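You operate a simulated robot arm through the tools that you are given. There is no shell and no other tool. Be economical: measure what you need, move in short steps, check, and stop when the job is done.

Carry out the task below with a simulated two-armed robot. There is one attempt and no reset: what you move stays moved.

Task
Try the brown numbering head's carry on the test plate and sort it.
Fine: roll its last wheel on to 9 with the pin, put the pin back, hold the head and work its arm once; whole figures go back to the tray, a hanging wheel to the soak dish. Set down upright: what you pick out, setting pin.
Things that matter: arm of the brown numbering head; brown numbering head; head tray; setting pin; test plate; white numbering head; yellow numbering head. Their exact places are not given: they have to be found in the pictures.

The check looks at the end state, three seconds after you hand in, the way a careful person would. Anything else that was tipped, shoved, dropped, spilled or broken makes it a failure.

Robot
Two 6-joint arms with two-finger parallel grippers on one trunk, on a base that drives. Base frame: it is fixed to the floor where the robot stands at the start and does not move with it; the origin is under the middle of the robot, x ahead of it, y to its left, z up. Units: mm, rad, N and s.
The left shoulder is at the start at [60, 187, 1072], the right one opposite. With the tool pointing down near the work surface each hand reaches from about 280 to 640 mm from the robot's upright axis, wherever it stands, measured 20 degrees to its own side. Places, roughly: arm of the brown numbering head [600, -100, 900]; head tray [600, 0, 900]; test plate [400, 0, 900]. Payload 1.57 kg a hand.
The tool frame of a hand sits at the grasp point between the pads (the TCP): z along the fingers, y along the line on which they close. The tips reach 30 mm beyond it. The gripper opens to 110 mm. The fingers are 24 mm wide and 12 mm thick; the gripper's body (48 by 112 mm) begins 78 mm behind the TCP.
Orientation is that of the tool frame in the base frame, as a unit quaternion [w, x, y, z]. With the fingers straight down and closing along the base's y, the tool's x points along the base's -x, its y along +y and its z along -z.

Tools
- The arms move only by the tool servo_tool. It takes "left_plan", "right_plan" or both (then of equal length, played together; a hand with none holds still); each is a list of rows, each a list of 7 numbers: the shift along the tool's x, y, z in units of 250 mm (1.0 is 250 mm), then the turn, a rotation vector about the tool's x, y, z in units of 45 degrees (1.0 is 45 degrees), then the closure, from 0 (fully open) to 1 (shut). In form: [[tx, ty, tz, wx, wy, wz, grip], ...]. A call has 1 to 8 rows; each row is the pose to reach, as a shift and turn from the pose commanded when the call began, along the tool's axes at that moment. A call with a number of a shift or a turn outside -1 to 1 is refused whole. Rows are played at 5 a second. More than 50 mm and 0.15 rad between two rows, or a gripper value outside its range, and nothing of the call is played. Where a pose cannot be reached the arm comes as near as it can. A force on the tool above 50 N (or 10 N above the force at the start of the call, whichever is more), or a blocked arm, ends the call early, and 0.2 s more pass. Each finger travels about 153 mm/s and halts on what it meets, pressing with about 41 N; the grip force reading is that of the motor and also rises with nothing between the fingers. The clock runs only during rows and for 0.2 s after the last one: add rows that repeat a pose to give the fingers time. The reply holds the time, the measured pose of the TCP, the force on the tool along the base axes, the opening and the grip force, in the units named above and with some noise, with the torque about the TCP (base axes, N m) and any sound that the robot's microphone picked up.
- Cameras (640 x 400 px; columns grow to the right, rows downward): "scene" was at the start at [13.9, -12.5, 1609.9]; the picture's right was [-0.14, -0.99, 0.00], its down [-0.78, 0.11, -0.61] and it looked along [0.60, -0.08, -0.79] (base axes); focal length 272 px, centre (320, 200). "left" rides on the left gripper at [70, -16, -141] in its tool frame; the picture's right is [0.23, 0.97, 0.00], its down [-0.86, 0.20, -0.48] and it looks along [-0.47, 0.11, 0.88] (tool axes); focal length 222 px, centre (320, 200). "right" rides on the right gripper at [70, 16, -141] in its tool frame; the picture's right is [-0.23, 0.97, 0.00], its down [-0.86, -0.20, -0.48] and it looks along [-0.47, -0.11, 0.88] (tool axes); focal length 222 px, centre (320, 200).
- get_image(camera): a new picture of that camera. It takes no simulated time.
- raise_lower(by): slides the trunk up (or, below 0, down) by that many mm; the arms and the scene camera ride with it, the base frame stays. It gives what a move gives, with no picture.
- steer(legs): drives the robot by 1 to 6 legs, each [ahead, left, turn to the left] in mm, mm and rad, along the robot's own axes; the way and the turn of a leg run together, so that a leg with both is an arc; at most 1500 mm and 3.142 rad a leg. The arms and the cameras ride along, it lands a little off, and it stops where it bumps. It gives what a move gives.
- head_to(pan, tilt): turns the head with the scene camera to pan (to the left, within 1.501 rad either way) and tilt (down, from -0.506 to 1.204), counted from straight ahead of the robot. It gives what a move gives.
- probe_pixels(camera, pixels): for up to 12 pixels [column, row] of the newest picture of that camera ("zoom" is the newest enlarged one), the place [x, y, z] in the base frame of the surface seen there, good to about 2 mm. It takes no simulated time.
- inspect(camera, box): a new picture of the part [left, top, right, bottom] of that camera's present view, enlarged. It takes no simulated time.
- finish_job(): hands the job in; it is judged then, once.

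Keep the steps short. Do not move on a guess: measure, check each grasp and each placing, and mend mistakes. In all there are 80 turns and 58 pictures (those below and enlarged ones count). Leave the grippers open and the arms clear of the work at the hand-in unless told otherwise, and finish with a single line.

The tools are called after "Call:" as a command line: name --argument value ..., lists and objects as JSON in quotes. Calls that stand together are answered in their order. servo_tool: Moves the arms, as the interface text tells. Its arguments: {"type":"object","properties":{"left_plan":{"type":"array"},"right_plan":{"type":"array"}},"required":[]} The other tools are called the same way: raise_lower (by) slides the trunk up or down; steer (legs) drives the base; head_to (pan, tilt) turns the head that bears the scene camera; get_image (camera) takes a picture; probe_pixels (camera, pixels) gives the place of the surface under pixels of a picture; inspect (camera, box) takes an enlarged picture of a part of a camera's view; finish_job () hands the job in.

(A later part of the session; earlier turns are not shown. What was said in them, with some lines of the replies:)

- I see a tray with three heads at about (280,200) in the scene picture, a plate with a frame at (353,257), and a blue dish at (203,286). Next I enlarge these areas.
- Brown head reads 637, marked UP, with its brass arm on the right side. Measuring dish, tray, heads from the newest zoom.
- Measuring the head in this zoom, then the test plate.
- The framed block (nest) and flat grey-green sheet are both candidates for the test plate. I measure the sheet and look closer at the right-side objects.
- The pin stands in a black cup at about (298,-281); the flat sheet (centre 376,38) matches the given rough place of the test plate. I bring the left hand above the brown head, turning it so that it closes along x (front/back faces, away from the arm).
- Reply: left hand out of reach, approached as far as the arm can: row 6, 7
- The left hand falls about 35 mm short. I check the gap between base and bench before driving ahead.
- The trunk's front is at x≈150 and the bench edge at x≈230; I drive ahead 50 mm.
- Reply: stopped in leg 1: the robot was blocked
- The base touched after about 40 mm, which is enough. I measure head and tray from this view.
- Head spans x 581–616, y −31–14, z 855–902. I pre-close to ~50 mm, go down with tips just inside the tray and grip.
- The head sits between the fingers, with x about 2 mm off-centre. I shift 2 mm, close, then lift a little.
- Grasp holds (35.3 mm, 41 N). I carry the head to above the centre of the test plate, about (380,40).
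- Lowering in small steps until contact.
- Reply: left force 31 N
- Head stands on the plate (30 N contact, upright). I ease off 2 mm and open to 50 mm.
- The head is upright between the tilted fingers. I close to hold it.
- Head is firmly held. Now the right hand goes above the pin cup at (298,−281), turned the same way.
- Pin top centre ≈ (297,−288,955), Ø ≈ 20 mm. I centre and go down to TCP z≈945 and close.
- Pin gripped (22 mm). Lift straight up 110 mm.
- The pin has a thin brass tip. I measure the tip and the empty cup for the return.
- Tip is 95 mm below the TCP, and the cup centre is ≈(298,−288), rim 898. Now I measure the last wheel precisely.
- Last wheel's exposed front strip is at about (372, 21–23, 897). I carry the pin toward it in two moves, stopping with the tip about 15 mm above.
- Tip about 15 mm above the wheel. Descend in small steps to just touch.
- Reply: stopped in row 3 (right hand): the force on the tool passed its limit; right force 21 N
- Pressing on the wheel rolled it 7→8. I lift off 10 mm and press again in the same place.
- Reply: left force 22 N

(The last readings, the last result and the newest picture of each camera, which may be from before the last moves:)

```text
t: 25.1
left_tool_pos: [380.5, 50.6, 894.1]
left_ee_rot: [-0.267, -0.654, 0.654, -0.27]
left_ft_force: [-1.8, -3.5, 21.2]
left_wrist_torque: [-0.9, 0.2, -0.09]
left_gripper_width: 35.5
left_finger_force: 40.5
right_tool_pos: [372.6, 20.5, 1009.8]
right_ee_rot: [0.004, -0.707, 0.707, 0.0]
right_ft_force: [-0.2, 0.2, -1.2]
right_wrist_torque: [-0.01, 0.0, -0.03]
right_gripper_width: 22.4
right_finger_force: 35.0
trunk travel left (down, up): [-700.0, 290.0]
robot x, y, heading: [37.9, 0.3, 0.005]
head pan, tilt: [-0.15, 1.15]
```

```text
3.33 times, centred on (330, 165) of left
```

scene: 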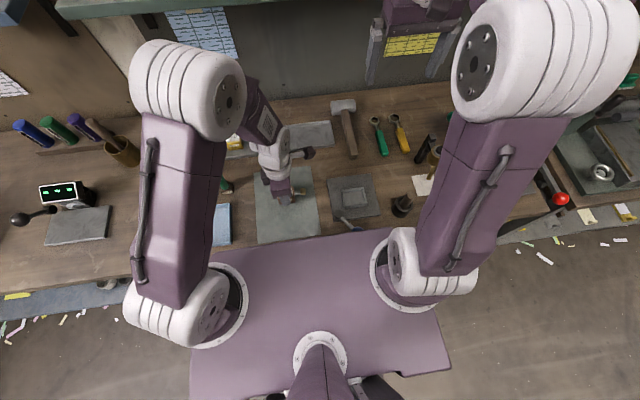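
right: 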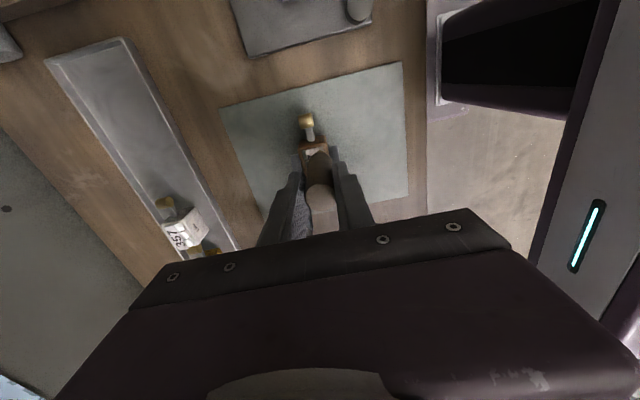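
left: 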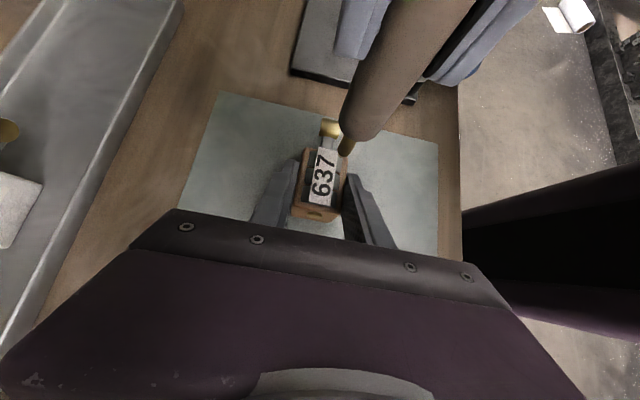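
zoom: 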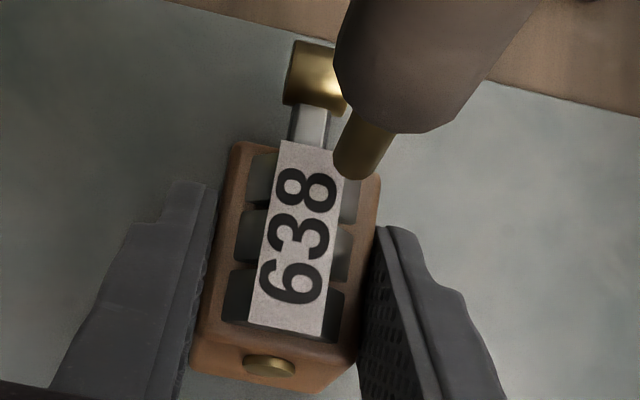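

638 stays. Second press.

Call:
servo_tool --right_plan '[[0, 0, 0.016, 0, 0, 0, 0.95], [0, 0, 0.026, 0, 0, 0, 0.95], [0, 0, 0.034, 0, 0, 0, 0.95], [0, 0, 0.04, 0, 0, 0, 0.95], [0, 0, 0.044, 0, 0, 0, 0.95]]'

Call:
servo_tool --right_plan '[[0, 0, -0.03, 0, 0, 0, 0.95], [0, 0, -0.06, 0, 0, 0, 0.95], [0, 0, -0.1, 0, 0, 0, 0.95], [0, 0, -0.1, 0, 0, 0, 0.95]]'

Call:
inspect --camera "left" --box '[285, 105, 375, 225]'

```text
t: 26.3
left_tool_pos: [380.3, 49.5, 894.3]
left_ee_rot: [0.266, 0.655, -0.654, 0.27]
left_ft_force: [6.5, -3.1, 5.3]
left_wrist_torque: [-0.96, -0.1, 0.16]
left_gripper_width: 35.8
left_finger_force: 41.3
right_tool_pos: [372.7, 22.2, 999.2]
right_ee_rot: [-0.007, 0.707, -0.707, 0.001]
right_ft_force: [-2.2, -3.8, 42.0]
right_wrist_torque: [-0.2, 0.6, 0.04]
right_gripper_width: 22.2
right_finger_force: 35.0
trunk travel left (down, up): [-700.0, 290.0]
robot x, y, heading: [43.9, -0.1, -0.0]
head pan, tilt: [-0.15, 1.15]
```

```text
t: 27.3
left_tool_pos: [379.6, 50.2, 892.7]
left_ee_rot: [0.268, 0.654, -0.653, 0.271]
left_ft_force: [0.2, -0.9, 27.5]
left_wrist_torque: [-0.52, 0.07, 0.0]
left_gripper_width: 35.3
left_finger_force: 40.9
right_tool_pos: [372.2, 23.2, 1023.5]
right_ee_rot: [-0.003, 0.707, -0.707, 0.002]
right_ft_force: [0.5, 0.1, -1.4]
right_wrist_torque: [-0.03, -0.03, -0.01]
right_gripper_width: 22.5
right_finger_force: 34.9
trunk travel left (down, up): [-700.0, 290.0]
robot x, y, heading: [37.3, 0.6, -0.002]
head pan, tilt: [-0.15, 1.15]
```

```text
3.33 times, centred on (330, 165) of left
```

zoom: 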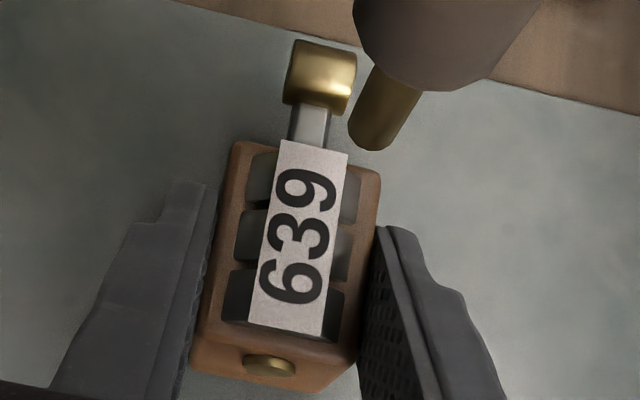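

It reads 639. Now the pin returns to its cup: lift, then move back over (298,−288).

Call:
servo_tool --right_plan '[[0, 0, -0.146, 0, 0, 0, 0.95], [0.15, 0.04, -0.146, 0, 0, 0, 0.95], [0.3, 0.08, -0.146, 0, 0, 0, 0.95], [0.45, 0.12, -0.146, 0, 0, 0, 0.95], [0.6, 0.16, -0.146, 0, 0, 0, 0.95], [0.75, 0.2, -0.146, 0, 0, 0, 0.95], [0.9, 0.24, -0.146, 0, 0, 0, 0.95]]'

Call:
servo_tool --right_plan '[[0.17, 0.028, 0, 0, 0, 0, 0.95], [0.34, 0.056, 0, 0, 0, 0, 0.95], [0.34, 0.056, 0, 0, 0, 0, 0.95], [0.34, 0.056, 0, 0, 0, 0, 0.95]]'

Call:
inspect --camera "scene" --box '[370, 150, 440, 230]'

Call:
inspect --camera "right" --box '[270, 100, 370, 240]'

```text
t: 28.9
left_tool_pos: [380.1, 49.6, 893.4]
left_ee_rot: [0.266, 0.655, -0.654, 0.27]
left_ft_force: [1.5, -1.7, 24.9]
left_wrist_torque: [-0.47, 0.12, 0.09]
left_gripper_width: 35.5
left_finger_force: 41.0
right_tool_pos: [310.8, -204.3, 1058.5]
right_ee_rot: [0.004, -0.707, 0.707, -0.001]
right_ft_force: [0.6, -1.4, 1.1]
right_wrist_torque: [-0.03, 0.03, 0.01]
right_gripper_width: 22.2
right_finger_force: 34.6
trunk travel left (down, up): [-700.0, 290.0]
robot x, y, heading: [39.5, -0.1, 0.003]
head pan, tilt: [-0.15, 1.15]
```

```text
t: 29.9
left_tool_pos: [380.6, 50.3, 893.5]
left_ee_rot: [0.268, 0.654, -0.654, 0.27]
left_ft_force: [-0.1, -0.7, 24.5]
left_wrist_torque: [-0.41, 0.08, 0.03]
left_gripper_width: 35.5
left_finger_force: 40.9
right_tool_pos: [298.8, -287.6, 1058.9]
right_ee_rot: [-0.004, 0.707, -0.707, 0.001]
right_ft_force: [0.0, -0.6, -0.5]
right_wrist_torque: [0.04, 0.0, 0.0]
right_gripper_width: 22.0
right_finger_force: 34.3
trunk travel left (down, up): [-700.0, 290.0]
robot x, y, heading: [43.9, 1.8, -0.003]
head pan, tilt: [-0.15, 1.15]
```

```text
5.00 times, centred on (405, 190) of scene
```

zoom: 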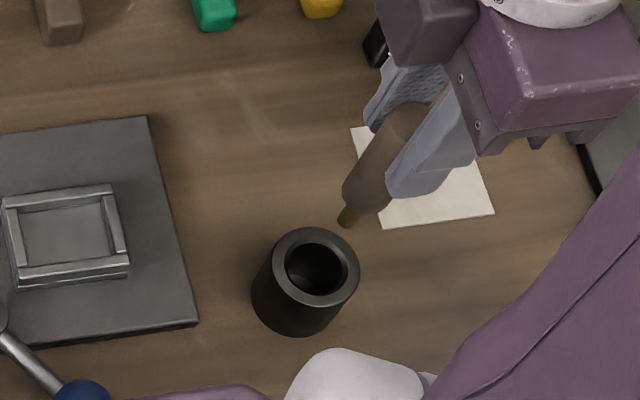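

```text
2.86 times, centred on (320, 170) of right
```

zoom: 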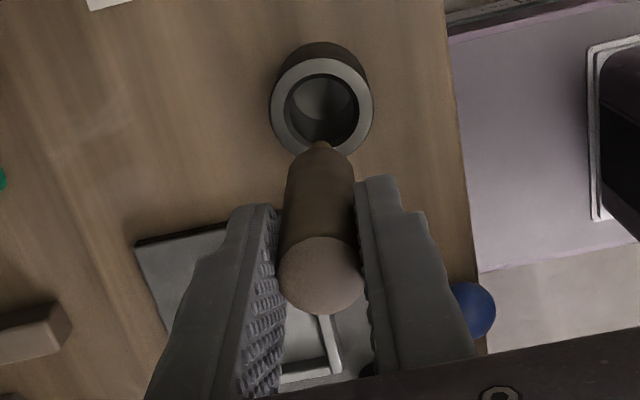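

Pin and cup line up as at pick-up. Descend into the cup.

Call:
servo_tool --right_plan '[[0, 0, 0.12, 0, 0, 0, 0.95], [0, 0, 0.22, 0, 0, 0, 0.95], [0, 0, 0.3, 0, 0, 0, 0.95], [0, 0, 0.36, 0, 0, 0, 0.95], [0, 0, 0.4, 0, 0, 0, 0.95], [0, 0, 0.43, 0, 0, 0, 0.95], [0, 0, 0.442, 0, 0, 0, 0.95]]'

```text
t: 31.5
left_tool_pos: [378.6, 53.1, 892.7]
left_ee_rot: [0.267, 0.654, -0.653, 0.271]
left_ft_force: [-0.2, 0.7, 3.8]
left_wrist_torque: [-0.08, 0.11, -0.03]
left_gripper_width: 35.3
left_finger_force: 41.2
right_tool_pos: [297.6, -286.2, 949.6]
right_ee_rot: [-0.004, 0.708, -0.707, 0.004]
right_ft_force: [-3.9, -4.4, 50.1]
right_wrist_torque: [-0.4, 0.47, 0.01]
right_gripper_width: 22.2
right_finger_force: 35.2
trunk travel left (down, up): [-700.0, 290.0]
robot x, y, heading: [39.8, 1.0, 0.005]
head pan, tilt: [-0.15, 1.15]
```

50 N contact at z≈950, about 5 mm higher than at pick-up. I ease up 2 mm and look.

Call:
servo_tool --right_plan '[[0, 0, -0.012, 0, 0, 0, 0.95], [0, 0, -0.012, 0, 0, 0, 0.95]]'

Call:
inspect --camera "scene" --box '[370, 160, 440, 230]'

Call:
inspect --camera "right" --box '[270, 110, 370, 240]'

```text
t: 32.1
left_tool_pos: [379.1, 52.9, 892.8]
left_ee_rot: [0.267, 0.655, -0.653, 0.271]
left_ft_force: [-5.8, 6.7, 23.8]
left_wrist_torque: [0.19, 0.27, -0.05]
left_gripper_width: 35.7
left_finger_force: 41.1
right_tool_pos: [297.2, -285.7, 950.5]
right_ee_rot: [0.004, -0.707, 0.707, -0.001]
right_ft_force: [0.5, 0.0, 1.7]
right_wrist_torque: [-0.01, -0.06, -0.02]
right_gripper_width: 22.3
right_finger_force: 35.9
trunk travel left (down, up): [-700.0, 290.0]
robot x, y, heading: [39.3, 0.4, -0.001]
head pan, tilt: [-0.15, 1.15]
```

```text
5.71 times, centred on (405, 195) of scene
```

zoom: 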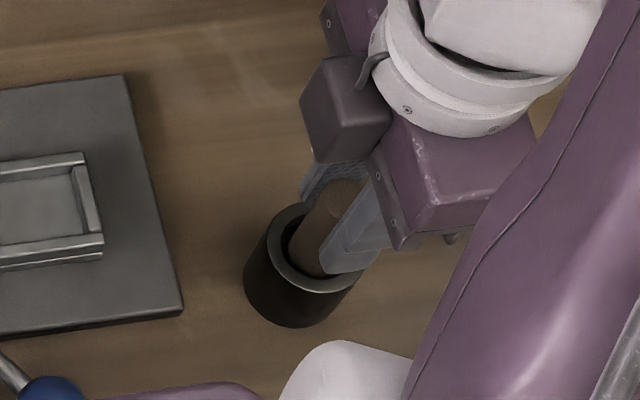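

```text
3.08 times, centred on (320, 175) of right
```

zoom: 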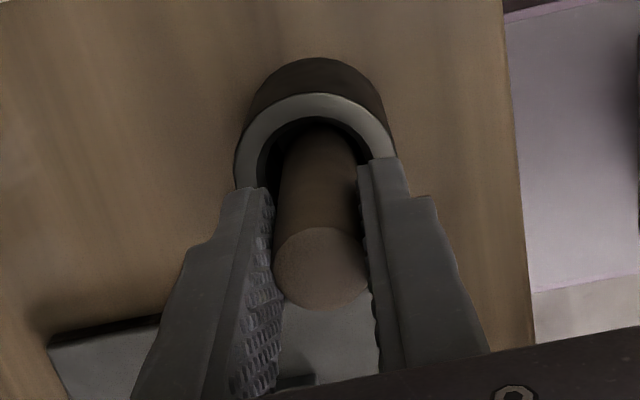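

Call:
probe_pixels --camera "zoom" --pixels '[[320, 255], [320, 290], [320, 110], [245, 180], [385, 150], [320, 65]]'

```text
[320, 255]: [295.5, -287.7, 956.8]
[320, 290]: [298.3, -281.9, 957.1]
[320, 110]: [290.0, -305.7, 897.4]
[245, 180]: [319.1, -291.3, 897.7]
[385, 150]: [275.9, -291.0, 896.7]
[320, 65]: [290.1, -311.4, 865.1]
```

Pin top is at 957 (955.7 originally), so it is seated to within a millimetre. Lower 1 mm, release, and lift straight up.

Call:
servo_tool --right_plan '[[0, 0, 0.004, 0, 0, 0, 0.95], [0, 0, 0.004, 0, 0, 0, 0.7], [0, 0, 0.004, 0, 0, 0, 0.55], [0, 0, 0.004, 0, 0, 0, 0.55], [0, 0, -0.1, 0, 0, 0, 0.55], [0, 0, -0.25, 0, 0, 0, 0.55], [0, 0, -0.4, 0, 0, 0, 0.55]]'

Call:
inspect --camera "right" --box '[270, 70, 370, 200]'

Call:
inspect --camera "left" --box '[275, 105, 365, 225]'

Call:
probe_pixels --camera "zoom" --pixels '[[370, 70], [340, 70], [310, 70], [345, 85], [345, 55], [350, 125], [350, 200], [340, 300]]'

```text
t: 33.7
left_tool_pos: [380.0, 51.3, 892.4]
left_ee_rot: [0.268, 0.654, -0.654, 0.271]
left_ft_force: [-3.3, 3.2, 20.8]
left_wrist_torque: [-0.08, 0.12, -0.01]
left_gripper_width: 35.6
left_finger_force: 41.0
right_tool_pos: [295.1, -288.0, 1050.2]
right_ee_rot: [0.005, -0.707, 0.707, -0.001]
right_ft_force: [0.2, -0.7, -0.3]
right_wrist_torque: [0.0, 0.02, 0.01]
right_gripper_width: 49.4
right_finger_force: 0.1
trunk travel left (down, up): [-700.0, 290.0]
robot x, y, heading: [39.2, -3.0, -0.003]
head pan, tilt: [-0.15, 1.15]
```

```text
3.08 times, centred on (320, 135) of right
```

zoom: 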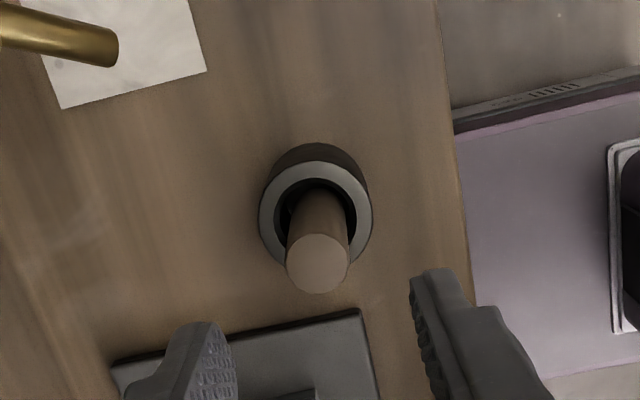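

```text
3.33 times, centred on (320, 165) of left
```

zoom: 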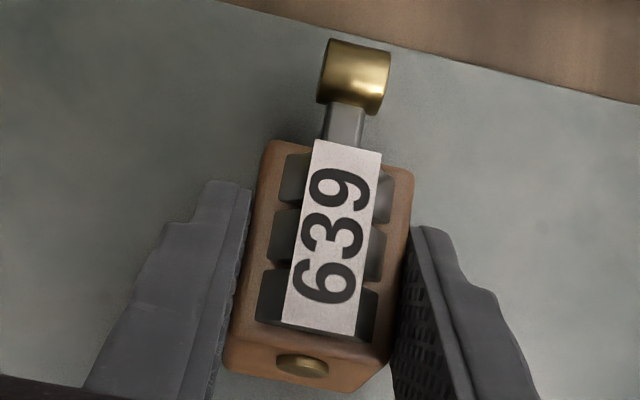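

```text
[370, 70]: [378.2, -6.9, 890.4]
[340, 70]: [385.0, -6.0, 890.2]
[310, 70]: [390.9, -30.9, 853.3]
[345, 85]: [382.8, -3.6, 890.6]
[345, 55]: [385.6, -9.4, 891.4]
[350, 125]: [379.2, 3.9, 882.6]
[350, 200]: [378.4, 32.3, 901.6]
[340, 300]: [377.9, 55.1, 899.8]
```

Pin is back upright in its cup; the head reads 639. Now the right hand, fingers shut, goes above the brass knob at about (381,−14), top z≈890.

Call:
servo_tool --right_plan '[[-0.1, -0.03, 0, 0, 0, 0, 0.8], [-0.24, -0.07, 0, 0, 0, 0, 1], [-0.4, -0.12, 0, 0, 0, 0, 1], [-0.56, -0.17, 0, 0, 0, 0, 1], [-0.72, -0.23, 0, 0, 0, 0, 1], [-0.88, -0.28, 0, 0, 0, 0, 1]]'

Call:
servo_tool --right_plan '[[-0.1, -0.03, 0, 0, 0, 0, 1], [-0.212, -0.064, 0.1, 0, 0, 0, 1], [-0.212, -0.064, 0.26, 0, 0, 0, 1], [-0.212, -0.064, 0.4, 0, 0, 0, 1], [-0.212, -0.064, 0.4, 0, 0, 0, 1]]'

Call:
get_image --camera "right"

Call:
inspect --camera "left" --box '[265, 85, 385, 225]'

```text
t: 35.1
left_tool_pos: [379.7, 50.3, 894.3]
left_ee_rot: [-0.268, -0.654, 0.654, -0.27]
left_ft_force: [-3.0, 2.2, 20.9]
left_wrist_torque: [-0.09, 0.08, -0.14]
left_gripper_width: 35.3
left_finger_force: 41.1
right_tool_pos: [367.9, -68.0, 1051.4]
right_ee_rot: [0.003, -0.707, 0.707, -0.001]
right_ft_force: [-1.0, -0.1, 0.3]
right_wrist_torque: [0.01, -0.01, 0.03]
right_gripper_width: 0.2
right_finger_force: 21.1
trunk travel left (down, up): [-700.0, 290.0]
robot x, y, heading: [36.7, -0.8, 0.001]
head pan, tilt: [-0.15, 1.15]
```

```text
t: 36.3
left_tool_pos: [380.3, 50.9, 893.6]
left_ee_rot: [-0.267, -0.654, 0.654, -0.27]
left_ft_force: [-2.2, 1.4, 18.5]
left_wrist_torque: [-0.22, 0.11, -0.02]
left_gripper_width: 35.5
left_finger_force: 40.6
right_tool_pos: [386.6, -15.2, 950.1]
right_ee_rot: [-0.003, 0.707, -0.707, 0.001]
right_ft_force: [-0.4, -0.2, -0.1]
right_wrist_torque: [0.01, 0.01, -0.03]
right_gripper_width: 0.1
right_finger_force: 21.4
trunk travel left (down, up): [-700.0, 290.0]
robot x, y, heading: [40.2, -3.0, -0.004]
head pan, tilt: [-0.15, 1.15]
```

```text
17 pictures are left
```

right: 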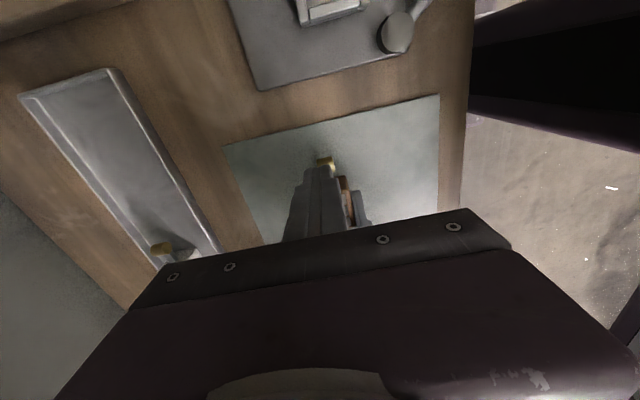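

```text
2.86 times, centred on (325, 155) of left
```

zoom: 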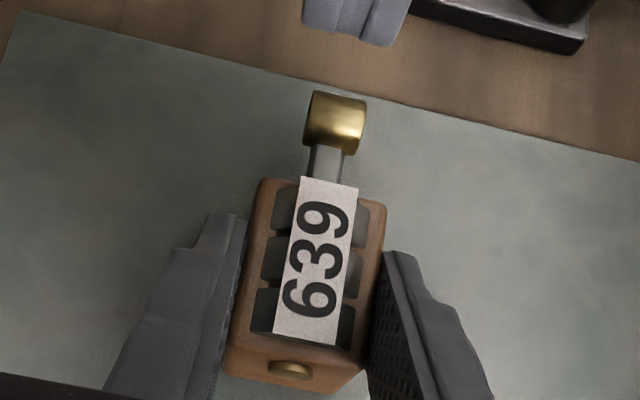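

Fingers are above the knob, 5 mm too far in x; I correct and press down slowly, reading the force.

Call:
servo_tool --right_plan '[[0, 0.02, 0.06, 0, 0, 0, 1], [0, 0.02, 0.1, 0, 0, 0, 1], [0, 0.02, 0.12, 0, 0, 0, 1], [0, 0.02, 0.135, 0, 0, 0, 1], [0, 0.02, 0.15, 0, 0, 0, 1]]'

```text
t: 37.5
left_tool_pos: [380.3, 50.4, 893.2]
left_ee_rot: [0.267, 0.655, -0.653, 0.27]
left_ft_force: [-1.1, 0.8, 15.2]
left_wrist_torque: [-0.05, 0.1, -0.03]
left_gripper_width: 35.5
left_finger_force: 40.9
right_tool_pos: [380.1, -15.9, 913.7]
right_ee_rot: [0.004, -0.707, 0.707, -0.001]
right_ft_force: [-1.1, -2.0, 4.6]
right_wrist_torque: [0.01, 0.06, 0.01]
right_gripper_width: 0.0
right_finger_force: 21.4
trunk travel left (down, up): [-700.0, 290.0]
robot x, y, heading: [35.5, -1.2, 0.005]
head pan, tilt: [-0.15, 1.15]
```

The arm is yielding with about 5 N: spring travel. I press on further.

Call:
servo_tool --right_plan '[[0, 0, 0.016, 0, 0, 0, 1], [0, 0, 0.032, 0, 0, 0, 1], [0, 0, 0.044, 0, 0, 0, 1]]'

Call:
inspect --camera "left" --box '[265, 85, 385, 225]'

```text
t: 38.1
left_tool_pos: [381.1, 50.3, 894.1]
left_ee_rot: [0.265, 0.655, -0.654, 0.27]
left_ft_force: [-0.5, 2.1, 8.6]
left_wrist_torque: [0.17, 0.33, 0.03]
left_gripper_width: 35.7
left_finger_force: 40.8
right_tool_pos: [381.2, -14.9, 908.9]
right_ee_rot: [-0.007, 0.708, -0.707, 0.002]
right_ft_force: [-4.9, -7.6, 30.2]
right_wrist_torque: [-0.02, 0.19, 0.1]
right_gripper_width: 0.1
right_finger_force: 21.2
trunk travel left (down, up): [-700.0, 290.0]
robot x, y, heading: [35.9, -0.1, 0.002]
head pan, tilt: [-0.15, 1.15]
stopped in row 3 (right hand): the force on the tool passed its limit (the readings are from after the stop); the commanded pose is now the measured one
```

```text
2.86 times, centred on (325, 155) of left
```

zoom: 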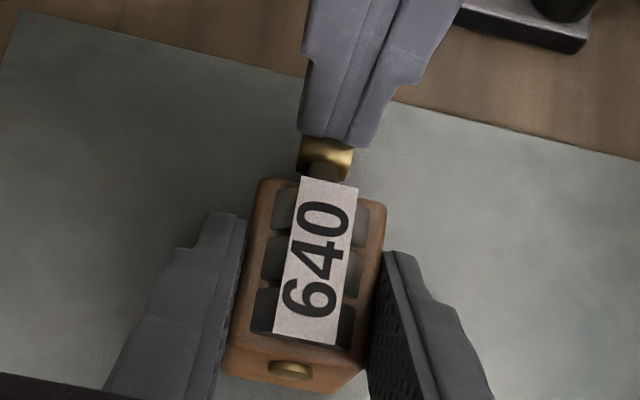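

At the end stop (30 N) the figures show 640. I release the arm by going straight up, then read again.

Call:
servo_tool --right_plan '[[0, 0, -0.04, 0, 0, 0, 1], [0, 0, -0.12, 0, 0, 0, 1], [0, 0, -0.28, 0, 0, 0, 1], [0.15, 0, -0.4, 0, 0, 0, 1], [0.3, 0, -0.5, 0, 0, 0, 1], [0.3, 0, -0.5, 0, 0, 0, 1]]'

Call:
inspect --camera "left" --box '[285, 105, 355, 225]'

```text
t: 39.5
left_tool_pos: [380.6, 51.6, 892.6]
left_ee_rot: [0.266, 0.655, -0.654, 0.27]
left_ft_force: [-5.7, -2.1, 26.6]
left_wrist_torque: [-0.68, 0.25, -0.08]
left_gripper_width: 35.5
left_finger_force: 40.8
right_tool_pos: [379.1, -89.3, 1029.3]
right_ee_rot: [-0.006, 0.708, -0.706, 0.001]
right_ft_force: [0.6, 0.1, 0.3]
right_wrist_torque: [-0.01, 0.01, 0.01]
right_gripper_width: 0.1
right_finger_force: 21.2
trunk travel left (down, up): [-700.0, 290.0]
robot x, y, heading: [38.1, 0.6, -0.0]
head pan, tilt: [-0.15, 1.15]
```

```text
3.33 times, centred on (320, 165) of left
```

zoom: 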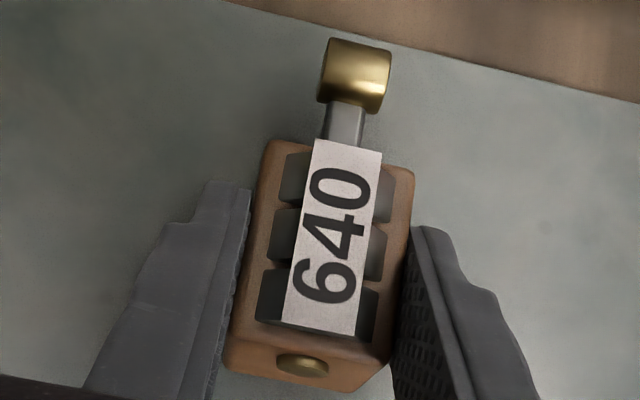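

Three whole figures, 640: the carry works, so the head goes back to the tray. I open the left hand, then bring it back to vertical around the head.

Call:
servo_tool --left_plan '[[0, 0, 0, 0, 0, 0, 0.6], [0, 0, 0, 0, 0, 0, 0.5], [0, 0, 0, 0, 0, 0, 0.5]]'

Call:
servo_tool --left_plan '[[0.005, 0, 0.003, 0, -0.143, 0, 0.5], [0.01, 0, 0.007, 0, -0.286, 0, 0.5], [0.015, 0, 0.011, 0, -0.429, 0, 0.5], [0.02, 0, 0.015, 0, -0.571, 0, 0.5], [0.025, 0, 0.019, 0, -0.714, 0, 0.5], [0.03, 0, 0.023, 0, -0.857, 0, 0.5], [0.034, 0, 0.026, 0, -1, 0, 0.5], [0.034, 0, 0.026, 0, -1, 0, 0.5]]'

Call:
inspect --camera "left" --box '[220, 60, 420, 240]'

Call:
probe_pixels --camera "zoom" --pixels '[[320, 290], [290, 185], [382, 210], [265, 335], [352, 350], [365, 120]]'

```text
t: 40.4
left_tool_pos: [383.2, 51.4, 891.5]
left_ee_rot: [0.265, 0.656, -0.654, 0.267]
left_ft_force: [0.0, 0.7, -0.4]
left_wrist_torque: [-0.01, 0.0, 0.0]
left_gripper_width: 55.2
left_finger_force: 0.0
right_tool_pos: [382.4, -88.1, 1028.5]
right_ee_rot: [-0.005, 0.707, -0.707, 0.001]
right_ft_force: [0.3, 0.2, 0.9]
right_wrist_torque: [-0.04, 0.01, 0.0]
right_gripper_width: 0.0
right_finger_force: 21.7
trunk travel left (down, up): [-700.0, 290.0]
robot x, y, heading: [36.9, 0.3, -0.003]
head pan, tilt: [-0.15, 1.15]
```

```text
t: 42.1
left_tool_pos: [384.6, 40.7, 892.7]
left_ee_rot: [-0.004, 0.708, -0.706, -0.002]
left_ft_force: [0.3, 0.0, 0.3]
left_wrist_torque: [0.0, 0.02, 0.0]
left_gripper_width: 55.0
left_finger_force: 0.1
right_tool_pos: [381.0, -88.1, 1028.4]
right_ee_rot: [0.005, -0.707, 0.707, -0.002]
right_ft_force: [0.3, 0.0, -0.3]
right_wrist_torque: [-0.01, 0.0, 0.0]
right_gripper_width: 0.3
right_finger_force: 21.7
trunk travel left (down, up): [-700.0, 290.0]
robot x, y, heading: [38.6, 0.0, -0.001]
head pan, tilt: [-0.15, 1.15]
```

```text
2.22 times, centred on (320, 150) of left
```

zoom: 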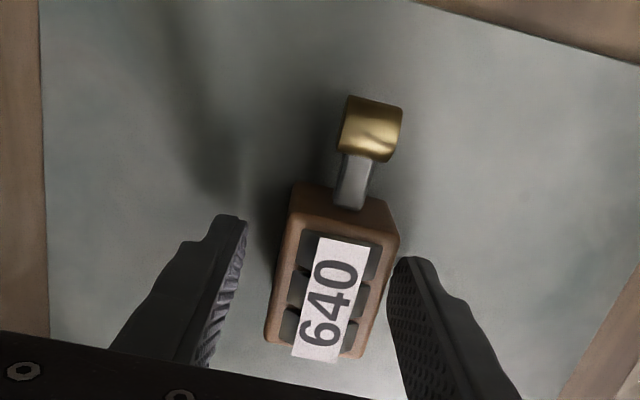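

```text
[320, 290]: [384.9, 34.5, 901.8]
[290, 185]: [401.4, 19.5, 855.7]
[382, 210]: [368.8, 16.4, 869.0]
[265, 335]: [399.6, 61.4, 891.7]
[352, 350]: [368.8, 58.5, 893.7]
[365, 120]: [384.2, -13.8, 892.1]
```

Head upright. Centre, close, lift.

Call:
servo_tool --left_plan '[[0, 0.01, 0, 0, 0, 0, 0.55], [0, 0.01, 0, 0, 0, 0, 0.65], [0, 0.01, 0, 0, 0, 0, 0.8], [0, 0.01, 0, 0, 0, 0, 0.8], [0, 0.01, -0.06, 0, 0, 0, 0.8], [0, 0.01, -0.16, 0, 0, 0, 0.8], [0, 0.01, -0.26, 0, 0, 0, 0.8]]'

```text
t: 43.8
left_tool_pos: [377.8, 43.6, 953.3]
left_ee_rot: [-0.003, 0.712, -0.702, -0.01]
left_ft_force: [-0.7, 2.0, -3.6]
left_wrist_torque: [-0.31, -0.01, 0.01]
left_gripper_width: 35.2
left_finger_force: 40.6
right_tool_pos: [383.4, -87.3, 1031.2]
right_ee_rot: [-0.008, 0.708, -0.706, 0.001]
right_ft_force: [-1.0, -1.8, 1.6]
right_wrist_torque: [0.3, 0.0, -0.06]
right_gripper_width: 0.0
right_finger_force: 21.7
trunk travel left (down, up): [-700.0, 290.0]
robot x, y, heading: [40.6, -0.9, 0.006]
head pan, tilt: [-0.15, 1.15]
stopped in row 7 (left hand): the force on the tool passed its limit (the readings are from after the stop); the commanded pose is now the measured one
```

The left hand's camera side met the right hand. I move the right hand away to the right.

Call:
servo_tool --right_plan '[[0.08, 0, 0, 0, 0, 0, 1], [0.2, 0, 0, 0, 0, 0, 1], [0.35, 0, -0.05, 0, 0, 0, 0.9], [0.5, 0, -0.15, 0, 0, 0, 0.7], [0.65, 0, -0.25, 0, 0, 0, 0.5], [0.65, 0, -0.35, 0, 0, 0, 0.5]]'

Call:
inspect --camera "left" --box '[220, 60, 420, 240]'

```text
t: 45.2
left_tool_pos: [374.9, 43.7, 953.1]
left_ee_rot: [-0.003, 0.711, -0.703, -0.011]
left_ft_force: [0.3, 0.3, -1.1]
left_wrist_torque: [-0.01, 0.0, 0.02]
left_gripper_width: 35.0
left_finger_force: 41.2
right_tool_pos: [380.3, -251.7, 1118.0]
right_ee_rot: [-0.007, 0.709, -0.706, 0.002]
right_ft_force: [-0.8, -0.2, 0.3]
right_wrist_torque: [0.01, -0.01, -0.01]
right_gripper_width: 54.8
right_finger_force: 0.0
trunk travel left (down, up): [-700.0, 290.0]
robot x, y, heading: [38.1, 1.5, -0.002]
head pan, tilt: [-0.15, 1.15]
```

```text
2.22 times, centred on (320, 150) of left
```

zoom: 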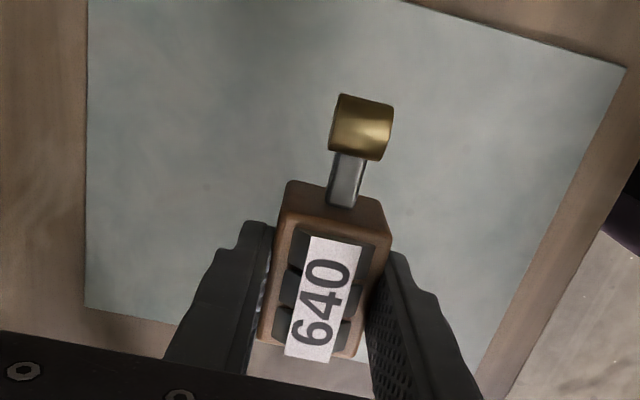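

Head is safe and still 640. I carry it toward its old place in the tray, undoing the small twist.

Call:
servo_tool --left_plan '[[0.08, -0.02, -0.04, 0.014, 0.025, 0.014, 0.8], [0.195, -0.15, -0.04, 0.014, 0.025, 0.014, 0.8], [0.195, -0.3, -0.04, 0.014, 0.025, 0.014, 0.8], [0.195, -0.45, -0.04, 0.014, 0.025, 0.014, 0.8], [0.195, -0.6, -0.04, 0.014, 0.025, 0.014, 0.8], [0.195, -0.75, -0.04, 0.014, 0.025, 0.014, 0.8], [0.195, -0.892, -0.04, 0.014, 0.025, 0.014, 0.8], [0.195, -0.892, -0.04, 0.014, 0.025, 0.014, 0.8]]'

Call:
get_image --camera "left"

```text
t: 47.0
left_tool_pos: [600.5, -2.8, 961.6]
left_ee_rot: [0.0, 0.708, -0.706, -0.001]
left_ft_force: [-1.1, -0.6, -1.0]
left_wrist_torque: [0.02, 0.02, 0.03]
left_gripper_width: 34.9
left_finger_force: 41.0
right_tool_pos: [381.9, -252.5, 1117.9]
right_ee_rot: [-0.008, 0.708, -0.706, 0.002]
right_ft_force: [-0.2, -0.4, -0.2]
right_wrist_torque: [0.0, 0.0, 0.0]
right_gripper_width: 55.1
right_finger_force: 0.0
trunk travel left (down, up): [-700.0, 290.0]
robot x, y, heading: [36.3, 1.4, 0.001]
head pan, tilt: [-0.15, 1.15]
```

```text
11 pictures are left
```

left: 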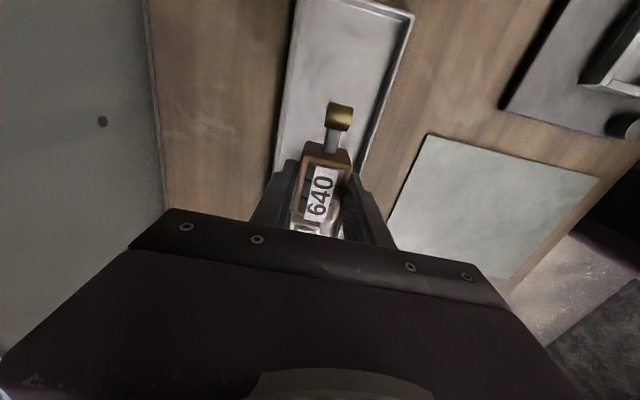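

Over the tray. Small correction, lower to just above the floor, then to contact.

Call:
servo_tool --left_plan '[[0.016, 0.008, 0.06, 0, 0, 0, 0.8], [0.016, 0.008, 0.14, 0, 0, 0, 0.8], [0.016, 0.008, 0.21, 0, 0, 0, 0.8], [0.016, 0.008, 0.25, 0, 0, 0, 0.8], [0.016, 0.008, 0.262, 0, 0, 0, 0.8], [0.016, 0.008, 0.27, 0, 0, 0, 0.8], [0.016, 0.008, 0.276, 0, 0, 0, 0.8]]'

```text
t: 48.6
left_tool_pos: [598.0, -6.3, 894.1]
left_ee_rot: [-0.003, 0.708, -0.706, 0.003]
left_ft_force: [3.1, -0.7, 24.4]
left_wrist_torque: [0.58, 0.23, -0.03]
left_gripper_width: 35.2
left_finger_force: 41.2
right_tool_pos: [379.0, -251.8, 1118.4]
right_ee_rot: [-0.008, 0.708, -0.706, 0.003]
right_ft_force: [1.0, 0.2, -0.1]
right_wrist_torque: [-0.01, 0.01, 0.03]
right_gripper_width: 55.2
right_finger_force: 0.1
trunk travel left (down, up): [-700.0, 290.0]
robot x, y, heading: [39.5, 2.5, -0.002]
head pan, tilt: [-0.15, 1.15]
```

Contact on the tray floor (24 N). I ease up 2 mm, open to 50 mm, and rise straight up.

Call:
servo_tool --left_plan '[[0, 0, -0.01, 0, 0, 0, 0.8], [0, 0, -0.01, 0, 0, 0, 0.65], [0, 0, -0.01, 0, 0, 0, 0.545], [0, 0, -0.01, 0, 0, 0, 0.545], [0, 0, -0.08, 0, 0, 0, 0.545], [0, 0, -0.24, 0, 0, 0, 0.545], [0, 0, -0.42, 0, 0, 0, 0.545], [0, 0, -0.6, 0, 0, 0, 0.545]]'

Call:
inspect --camera "left" --box '[220, 40, 420, 240]'

```text
t: 50.6
left_tool_pos: [574.5, 2.8, 999.9]
left_ee_rot: [-0.019, -0.706, 0.706, 0.044]
left_ft_force: [0.1, -0.7, -0.2]
left_wrist_torque: [0.01, -0.01, 0.0]
left_gripper_width: 49.7
left_finger_force: 0.1
left hand out of reach, approached as far as the arm can: row 8
right_tool_pos: [380.0, -250.0, 1119.9]
right_ee_rot: [-0.007, 0.708, -0.707, 0.002]
right_ft_force: [-0.1, 0.8, -0.6]
right_wrist_torque: [-0.03, 0.02, -0.05]
right_gripper_width: 54.8
right_finger_force: 0.1
trunk travel left (down, up): [-700.0, 290.0]
robot x, y, heading: [36.2, 3.3, -0.003]
head pan, tilt: [-0.15, 1.15]
stopped in row 8 (left hand): the arm was blocked; the commanded pose is now the measured one
```

```text
2.00 times, centred on (320, 140) of left
```

zoom: 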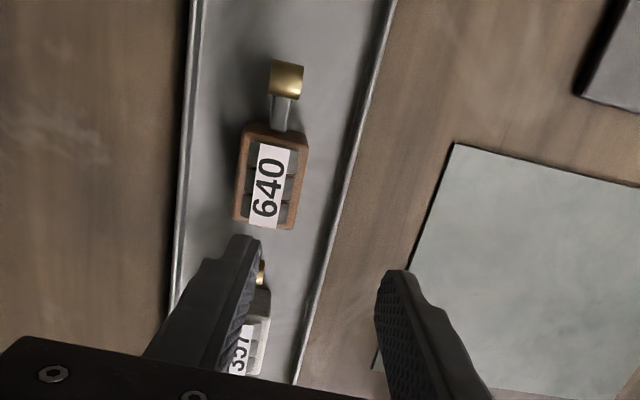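

Head stands upright in the tray showing 640. I draw the left hand back, open both grippers, and check the scene.

Call:
servo_tool --left_plan '[[0, 0.08, 0, 0, 0, 0, 0.4], [0, 0.2, -0.05, 0, 0, 0, 0.2], [-0.1, 0.35, -0.12, 0, 0, 0, 0], [-0.25, 0.45, -0.25, 0, 0, 0, 0], [-0.4, 0.5, -0.4, 0, 0, 0, 0], [-0.5, 0.55, -0.55, 0, 0, 0, 0], [-0.6, 0.55, -0.65, 0, 0, 0, 0]]' --right_plan '[[0, 0, 0, 0, 0, 0, 0.3], [0, 0, -0.1, 0, 0, 0, 0], [0, 0, -0.2, 0, 0, 0, 0], [0, 0, -0.3, 0, 0, 0, 0], [0, 0, -0.4, 0, 0, 0, 0], [0, 0, -0.4, 0, 0, 0, 0], [0, 0, -0.4, 0, 0, 0, 0]]'

Call:
get_image --camera "scene"

Call:
inspect --camera "scene" --box '[210, 90, 450, 240]'

```text
refused: row 4 steps farther than a row can; nothing moved
```

```text
9 pictures are left
```

scene: 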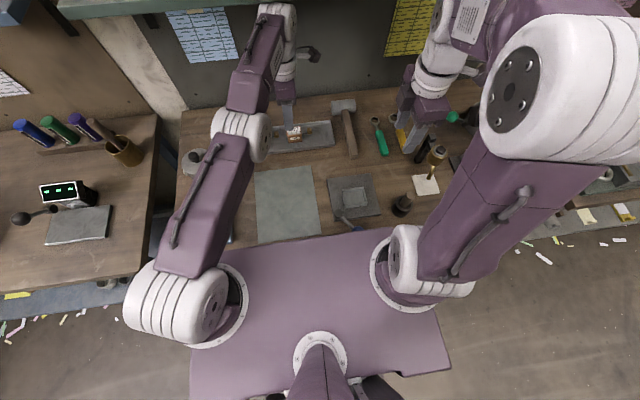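

```text
2.67 times, centred on (330, 165) of scene
```

zoom: 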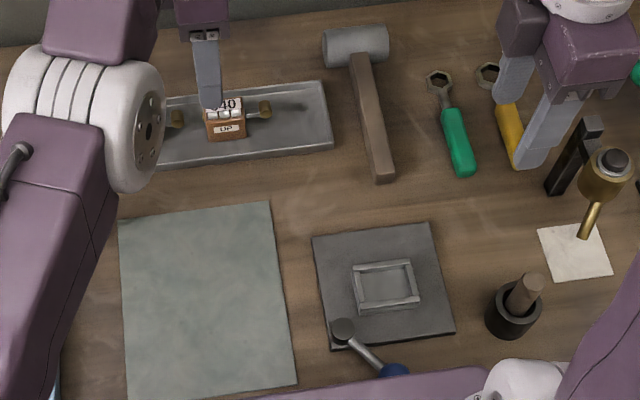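

The call was refused for step length; same retreat in shorter rows.

Call:
servo_tool --left_plan '[[0, 0.08, 0, 0, 0, 0, 0.545], [0, 0.2, -0.05, 0, 0, 0, 0.4], [-0.06, 0.34, -0.1, 0, 0, 0, 0.2], [-0.14, 0.44, -0.2, 0, 0, 0, 0], [-0.22, 0.5, -0.32, 0, 0, 0, 0], [-0.3, 0.55, -0.44, 0, 0, 0, 0], [-0.4, 0.55, -0.54, 0, 0, 0, 0]]' --right_plan '[[0, 0, 0, 0, 0, 0, 0.3], [0, 0, -0.08, 0, 0, 0, 0], [0, 0, -0.16, 0, 0, 0, 0], [0, 0, -0.24, 0, 0, 0, 0], [0, 0, -0.32, 0, 0, 0, 0], [0, 0, -0.32, 0, 0, 0, 0], [0, 0, -0.32, 0, 0, 0, 0]]'

Call:
inspect --camera "scene" --box '[160, 90, 450, 250]'

Call:
inspect --camera "scene" --box '[210, 100, 340, 170]'

```text
t: 51.7
left_tool_pos: [515.7, 20.6, 1013.2]
left_ee_rot: [0.067, 0.699, -0.695, -0.155]
left_ft_force: [-0.3, -0.2, -0.3]
left_wrist_torque: [0.02, 0.01, -0.02]
left_gripper_width: 110.1
left_finger_force: 0.0
left hand out of reach, approached as far as the arm can: row 1, 2, 3, 4, 5
right_tool_pos: [378.0, -246.1, 1190.4]
right_ee_rot: [-0.007, 0.71, -0.705, 0.003]
right_ft_force: [-0.1, 0.5, 0.0]
right_wrist_torque: [0.07, -0.03, 0.0]
right_gripper_width: 109.8
right_finger_force: 0.0
trunk travel left (down, up): [-700.0, 290.0]
robot x, y, heading: [33.8, 3.6, 0.004]
head pan, tilt: [-0.15, 1.15]
stopped in row 5 (left hand): the arm was blocked; the commanded pose is now the measured one
```

```text
2.21 times, centred on (305, 170) of scene
```

zoom: 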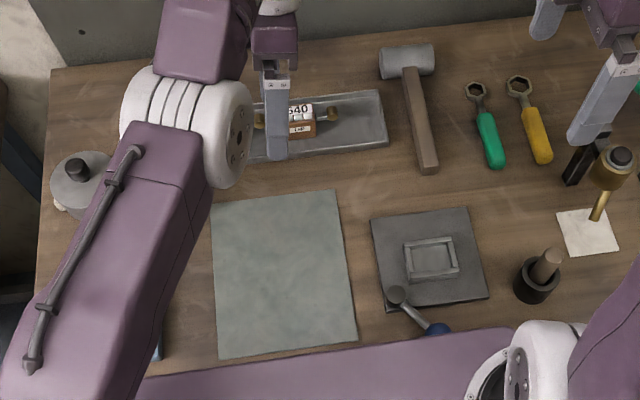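

```text
4.92 times, centred on (275, 135) of scene
```

zoom: 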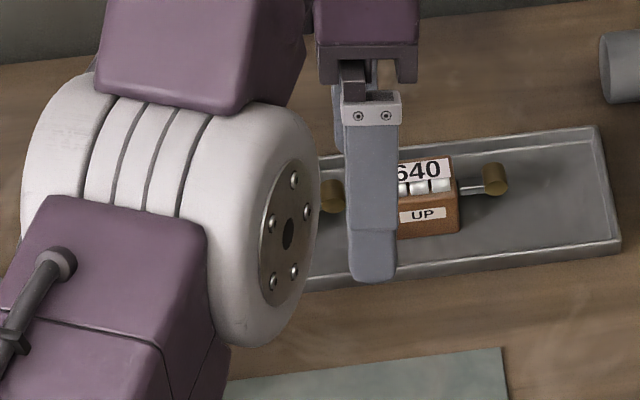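

The left hand is near its reach limit and tilted a bit, well above the tray. I pull it back purely along its closing axis (back and up).

Call:
servo_tool --left_plan '[[0, 0.1, 0, 0, 0, 0, 0], [0, 0.25, 0, 0, 0, 0, 0], [0, 0.4, 0, 0, 0, 0, 0], [0, 0.55, 0, 0, 0, 0, 0], [-0.12, 0.6, 0, 0, 0, 0, 0], [-0.3, 0.6, 0, 0, 0, 0, 0], [-0.45, 0.6, 0, 0, 0, 0, 0]]'

Call:
inspect --camera "scene" --box '[160, 90, 450, 250]'

```text
t: 53.3
left_tool_pos: [536.7, 72.7, 1009.5]
left_ee_rot: [0.065, 0.698, -0.696, -0.154]
left_ft_force: [0.0, -0.2, 0.3]
left_wrist_torque: [-0.03, -0.01, 0.01]
left_gripper_width: 109.9
left_finger_force: 0.2
left hand out of reach, approached as far as the arm can: row 1, 2, 3, 4, 5, 6, 7
right_tool_pos: [379.7, -250.1, 1186.9]
right_ee_rot: [-0.008, 0.708, -0.706, 0.002]
right_ft_force: [0.4, -0.4, 0.0]
right_wrist_torque: [-0.02, -0.03, -0.02]
right_gripper_width: 109.9
right_finger_force: 0.0
trunk travel left (down, up): [-700.0, 290.0]
robot x, y, heading: [36.7, 0.4, -0.001]
head pan, tilt: [-0.15, 1.15]
```

```text
2.21 times, centred on (305, 170) of scene
```

zoom: 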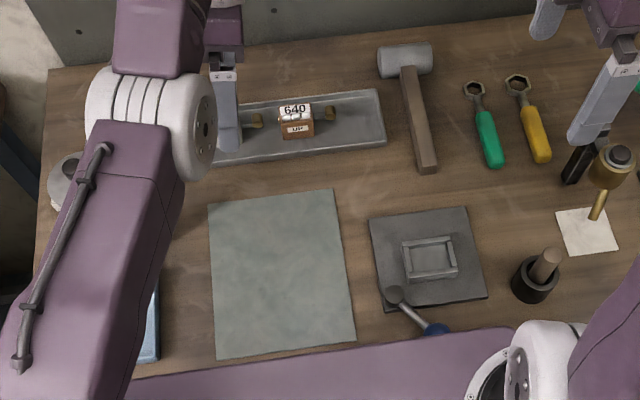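

It hit a wrist limit. I level the hand while moving it straight back at the same height.

Call:
servo_tool --left_plan '[[0, 0.06, 0.02, 0.08, 0.03, 0, 0], [0.001, 0.13, 0.04, 0.16, 0.065, 0, 0], [0.003, 0.21, 0.065, 0.24, 0.1, 0, 0], [0.004, 0.29, 0.09, 0.32, 0.13, 0, 0], [0.006, 0.38, 0.122, 0.396, 0.16, 0, 0], [0.008, 0.5, 0.16, 0.396, 0.16, 0, 0], [0.01, 0.62, 0.2, 0.396, 0.16, 0, 0]]'

```text
t: 54.2
left_tool_pos: [530.3, 62.7, 1012.6]
left_ee_rot: [0.08, 0.699, -0.694, -0.153]
left_ft_force: [-0.4, -0.8, -0.1]
left_wrist_torque: [0.02, -0.01, -0.04]
left_gripper_width: 110.0
left_finger_force: 0.2
left hand out of reach, approached as far as the arm can: row 1, 2, 3, 4
right_tool_pos: [382.1, -244.9, 1190.8]
right_ee_rot: [-0.006, 0.71, -0.704, 0.002]
right_ft_force: [0.0, -0.5, -0.5]
right_wrist_torque: [0.03, 0.01, -0.01]
right_gripper_width: 110.1
right_finger_force: 0.1
trunk travel left (down, up): [-700.0, 290.0]
robot x, y, heading: [37.6, 5.7, 0.007]
head pan, tilt: [-0.15, 1.15]
stopped in row 4 (left hand): the arm was blocked; the commanded pose is now the measured one
```

The arm configuration is at its limit; the hand is 80 mm above everything and open. I drive the base straight back 150 mm so both arms clear the work.

Call:
steer --legs '[[-150, 0, 0]]'

Call:
inspect --camera "scene" --box '[160, 60, 450, 240]'

Call:
inspect --camera "right" --box '[160, 0, 480, 200]'

```text
t: 55.6
left_tool_pos: [380.5, 56.0, 1013.6]
left_ee_rot: [0.074, 0.699, -0.695, -0.15]
left_ft_force: [0.0, 0.5, 0.8]
left_wrist_torque: [-0.04, 0.01, -0.01]
left_gripper_width: 110.0
left_finger_force: 0.1
right_tool_pos: [230.4, -250.0, 1185.8]
right_ee_rot: [-0.007, 0.71, -0.704, 0.0]
right_ft_force: [0.3, 0.6, 0.0]
right_wrist_torque: [-0.02, 0.04, 0.03]
right_gripper_width: 110.1
right_finger_force: 0.0
trunk travel left (down, up): [-700.0, 290.0]
robot x, y, heading: [-119.2, -0.7, 0.008]
head pan, tilt: [-0.15, 1.15]
```

```text
2.21 times, centred on (305, 150) of scene
```

zoom: 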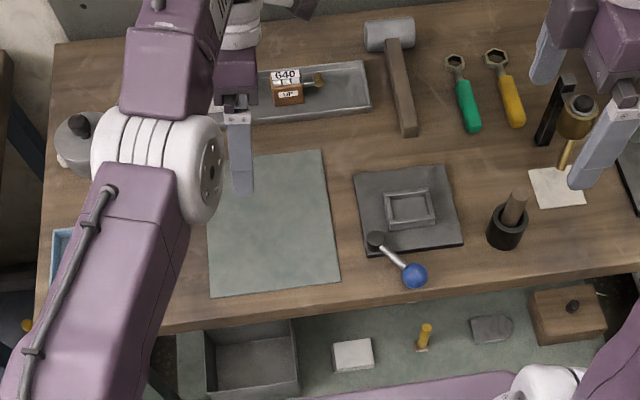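

```text
2.00 times, centred on (320, 100) of right
```

zoom: 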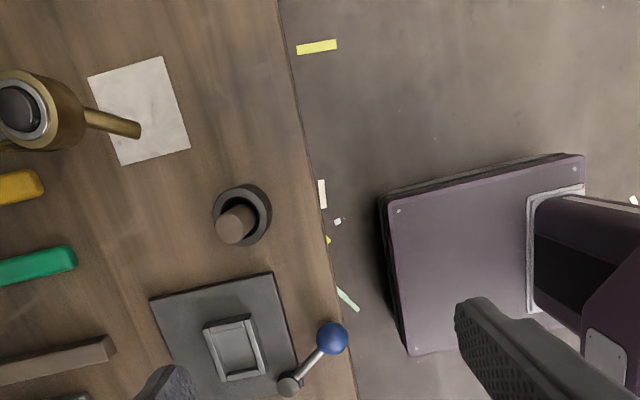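

Pin upright, brown head upright in the tray. The other two heads are hidden by the left arm; I back off a little more and look once.

Call:
steer --legs '[[-130, 60, 0]]'

Call:
inspect --camera "scene" --box '[160, 0, 450, 180]'

```text
t: 56.9
left_tool_pos: [249.8, 115.7, 1015.0]
left_ee_rot: [0.073, 0.699, -0.695, -0.149]
left_ft_force: [-0.8, 0.0, 0.2]
left_wrist_torque: [0.01, 0.02, -0.03]
left_gripper_width: 109.9
left_finger_force: 0.0
right_tool_pos: [100.7, -191.9, 1186.6]
right_ee_rot: [-0.007, 0.709, -0.705, 0.001]
right_ft_force: [-1.3, -0.6, -0.6]
right_wrist_torque: [0.01, 0.03, 0.01]
right_gripper_width: 109.7
right_finger_force: 0.1
trunk travel left (down, up): [-700.0, 290.0]
robot x, y, heading: [-244.4, 59.3, 0.004]
head pan, tilt: [-0.15, 1.15]
```

```text
2.21 times, centred on (305, 90) of scene
```

zoom: 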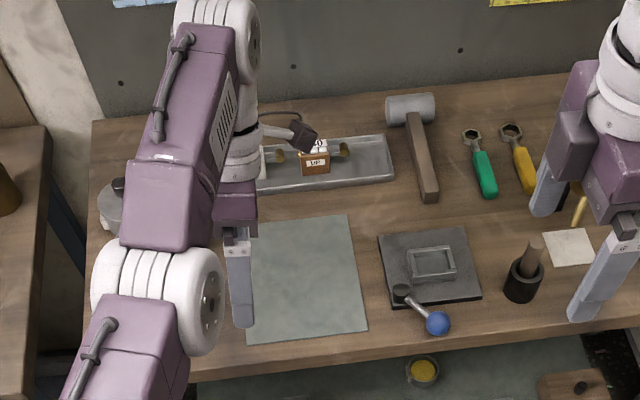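

The brown head and the pin are in place, and the white head's knob is visible beside the brown one in the tray. The yellow head is still hidden, but nothing came near it. Handing in.

Call:
finish_job

```text
The job is handed in.
```

The brown head carried cleanly from 639 to 640 with whole figures, so it is back upright in the head tray; the setting pin is upright in its cup, and I did not get a final look at the yellow head behind the left arm.
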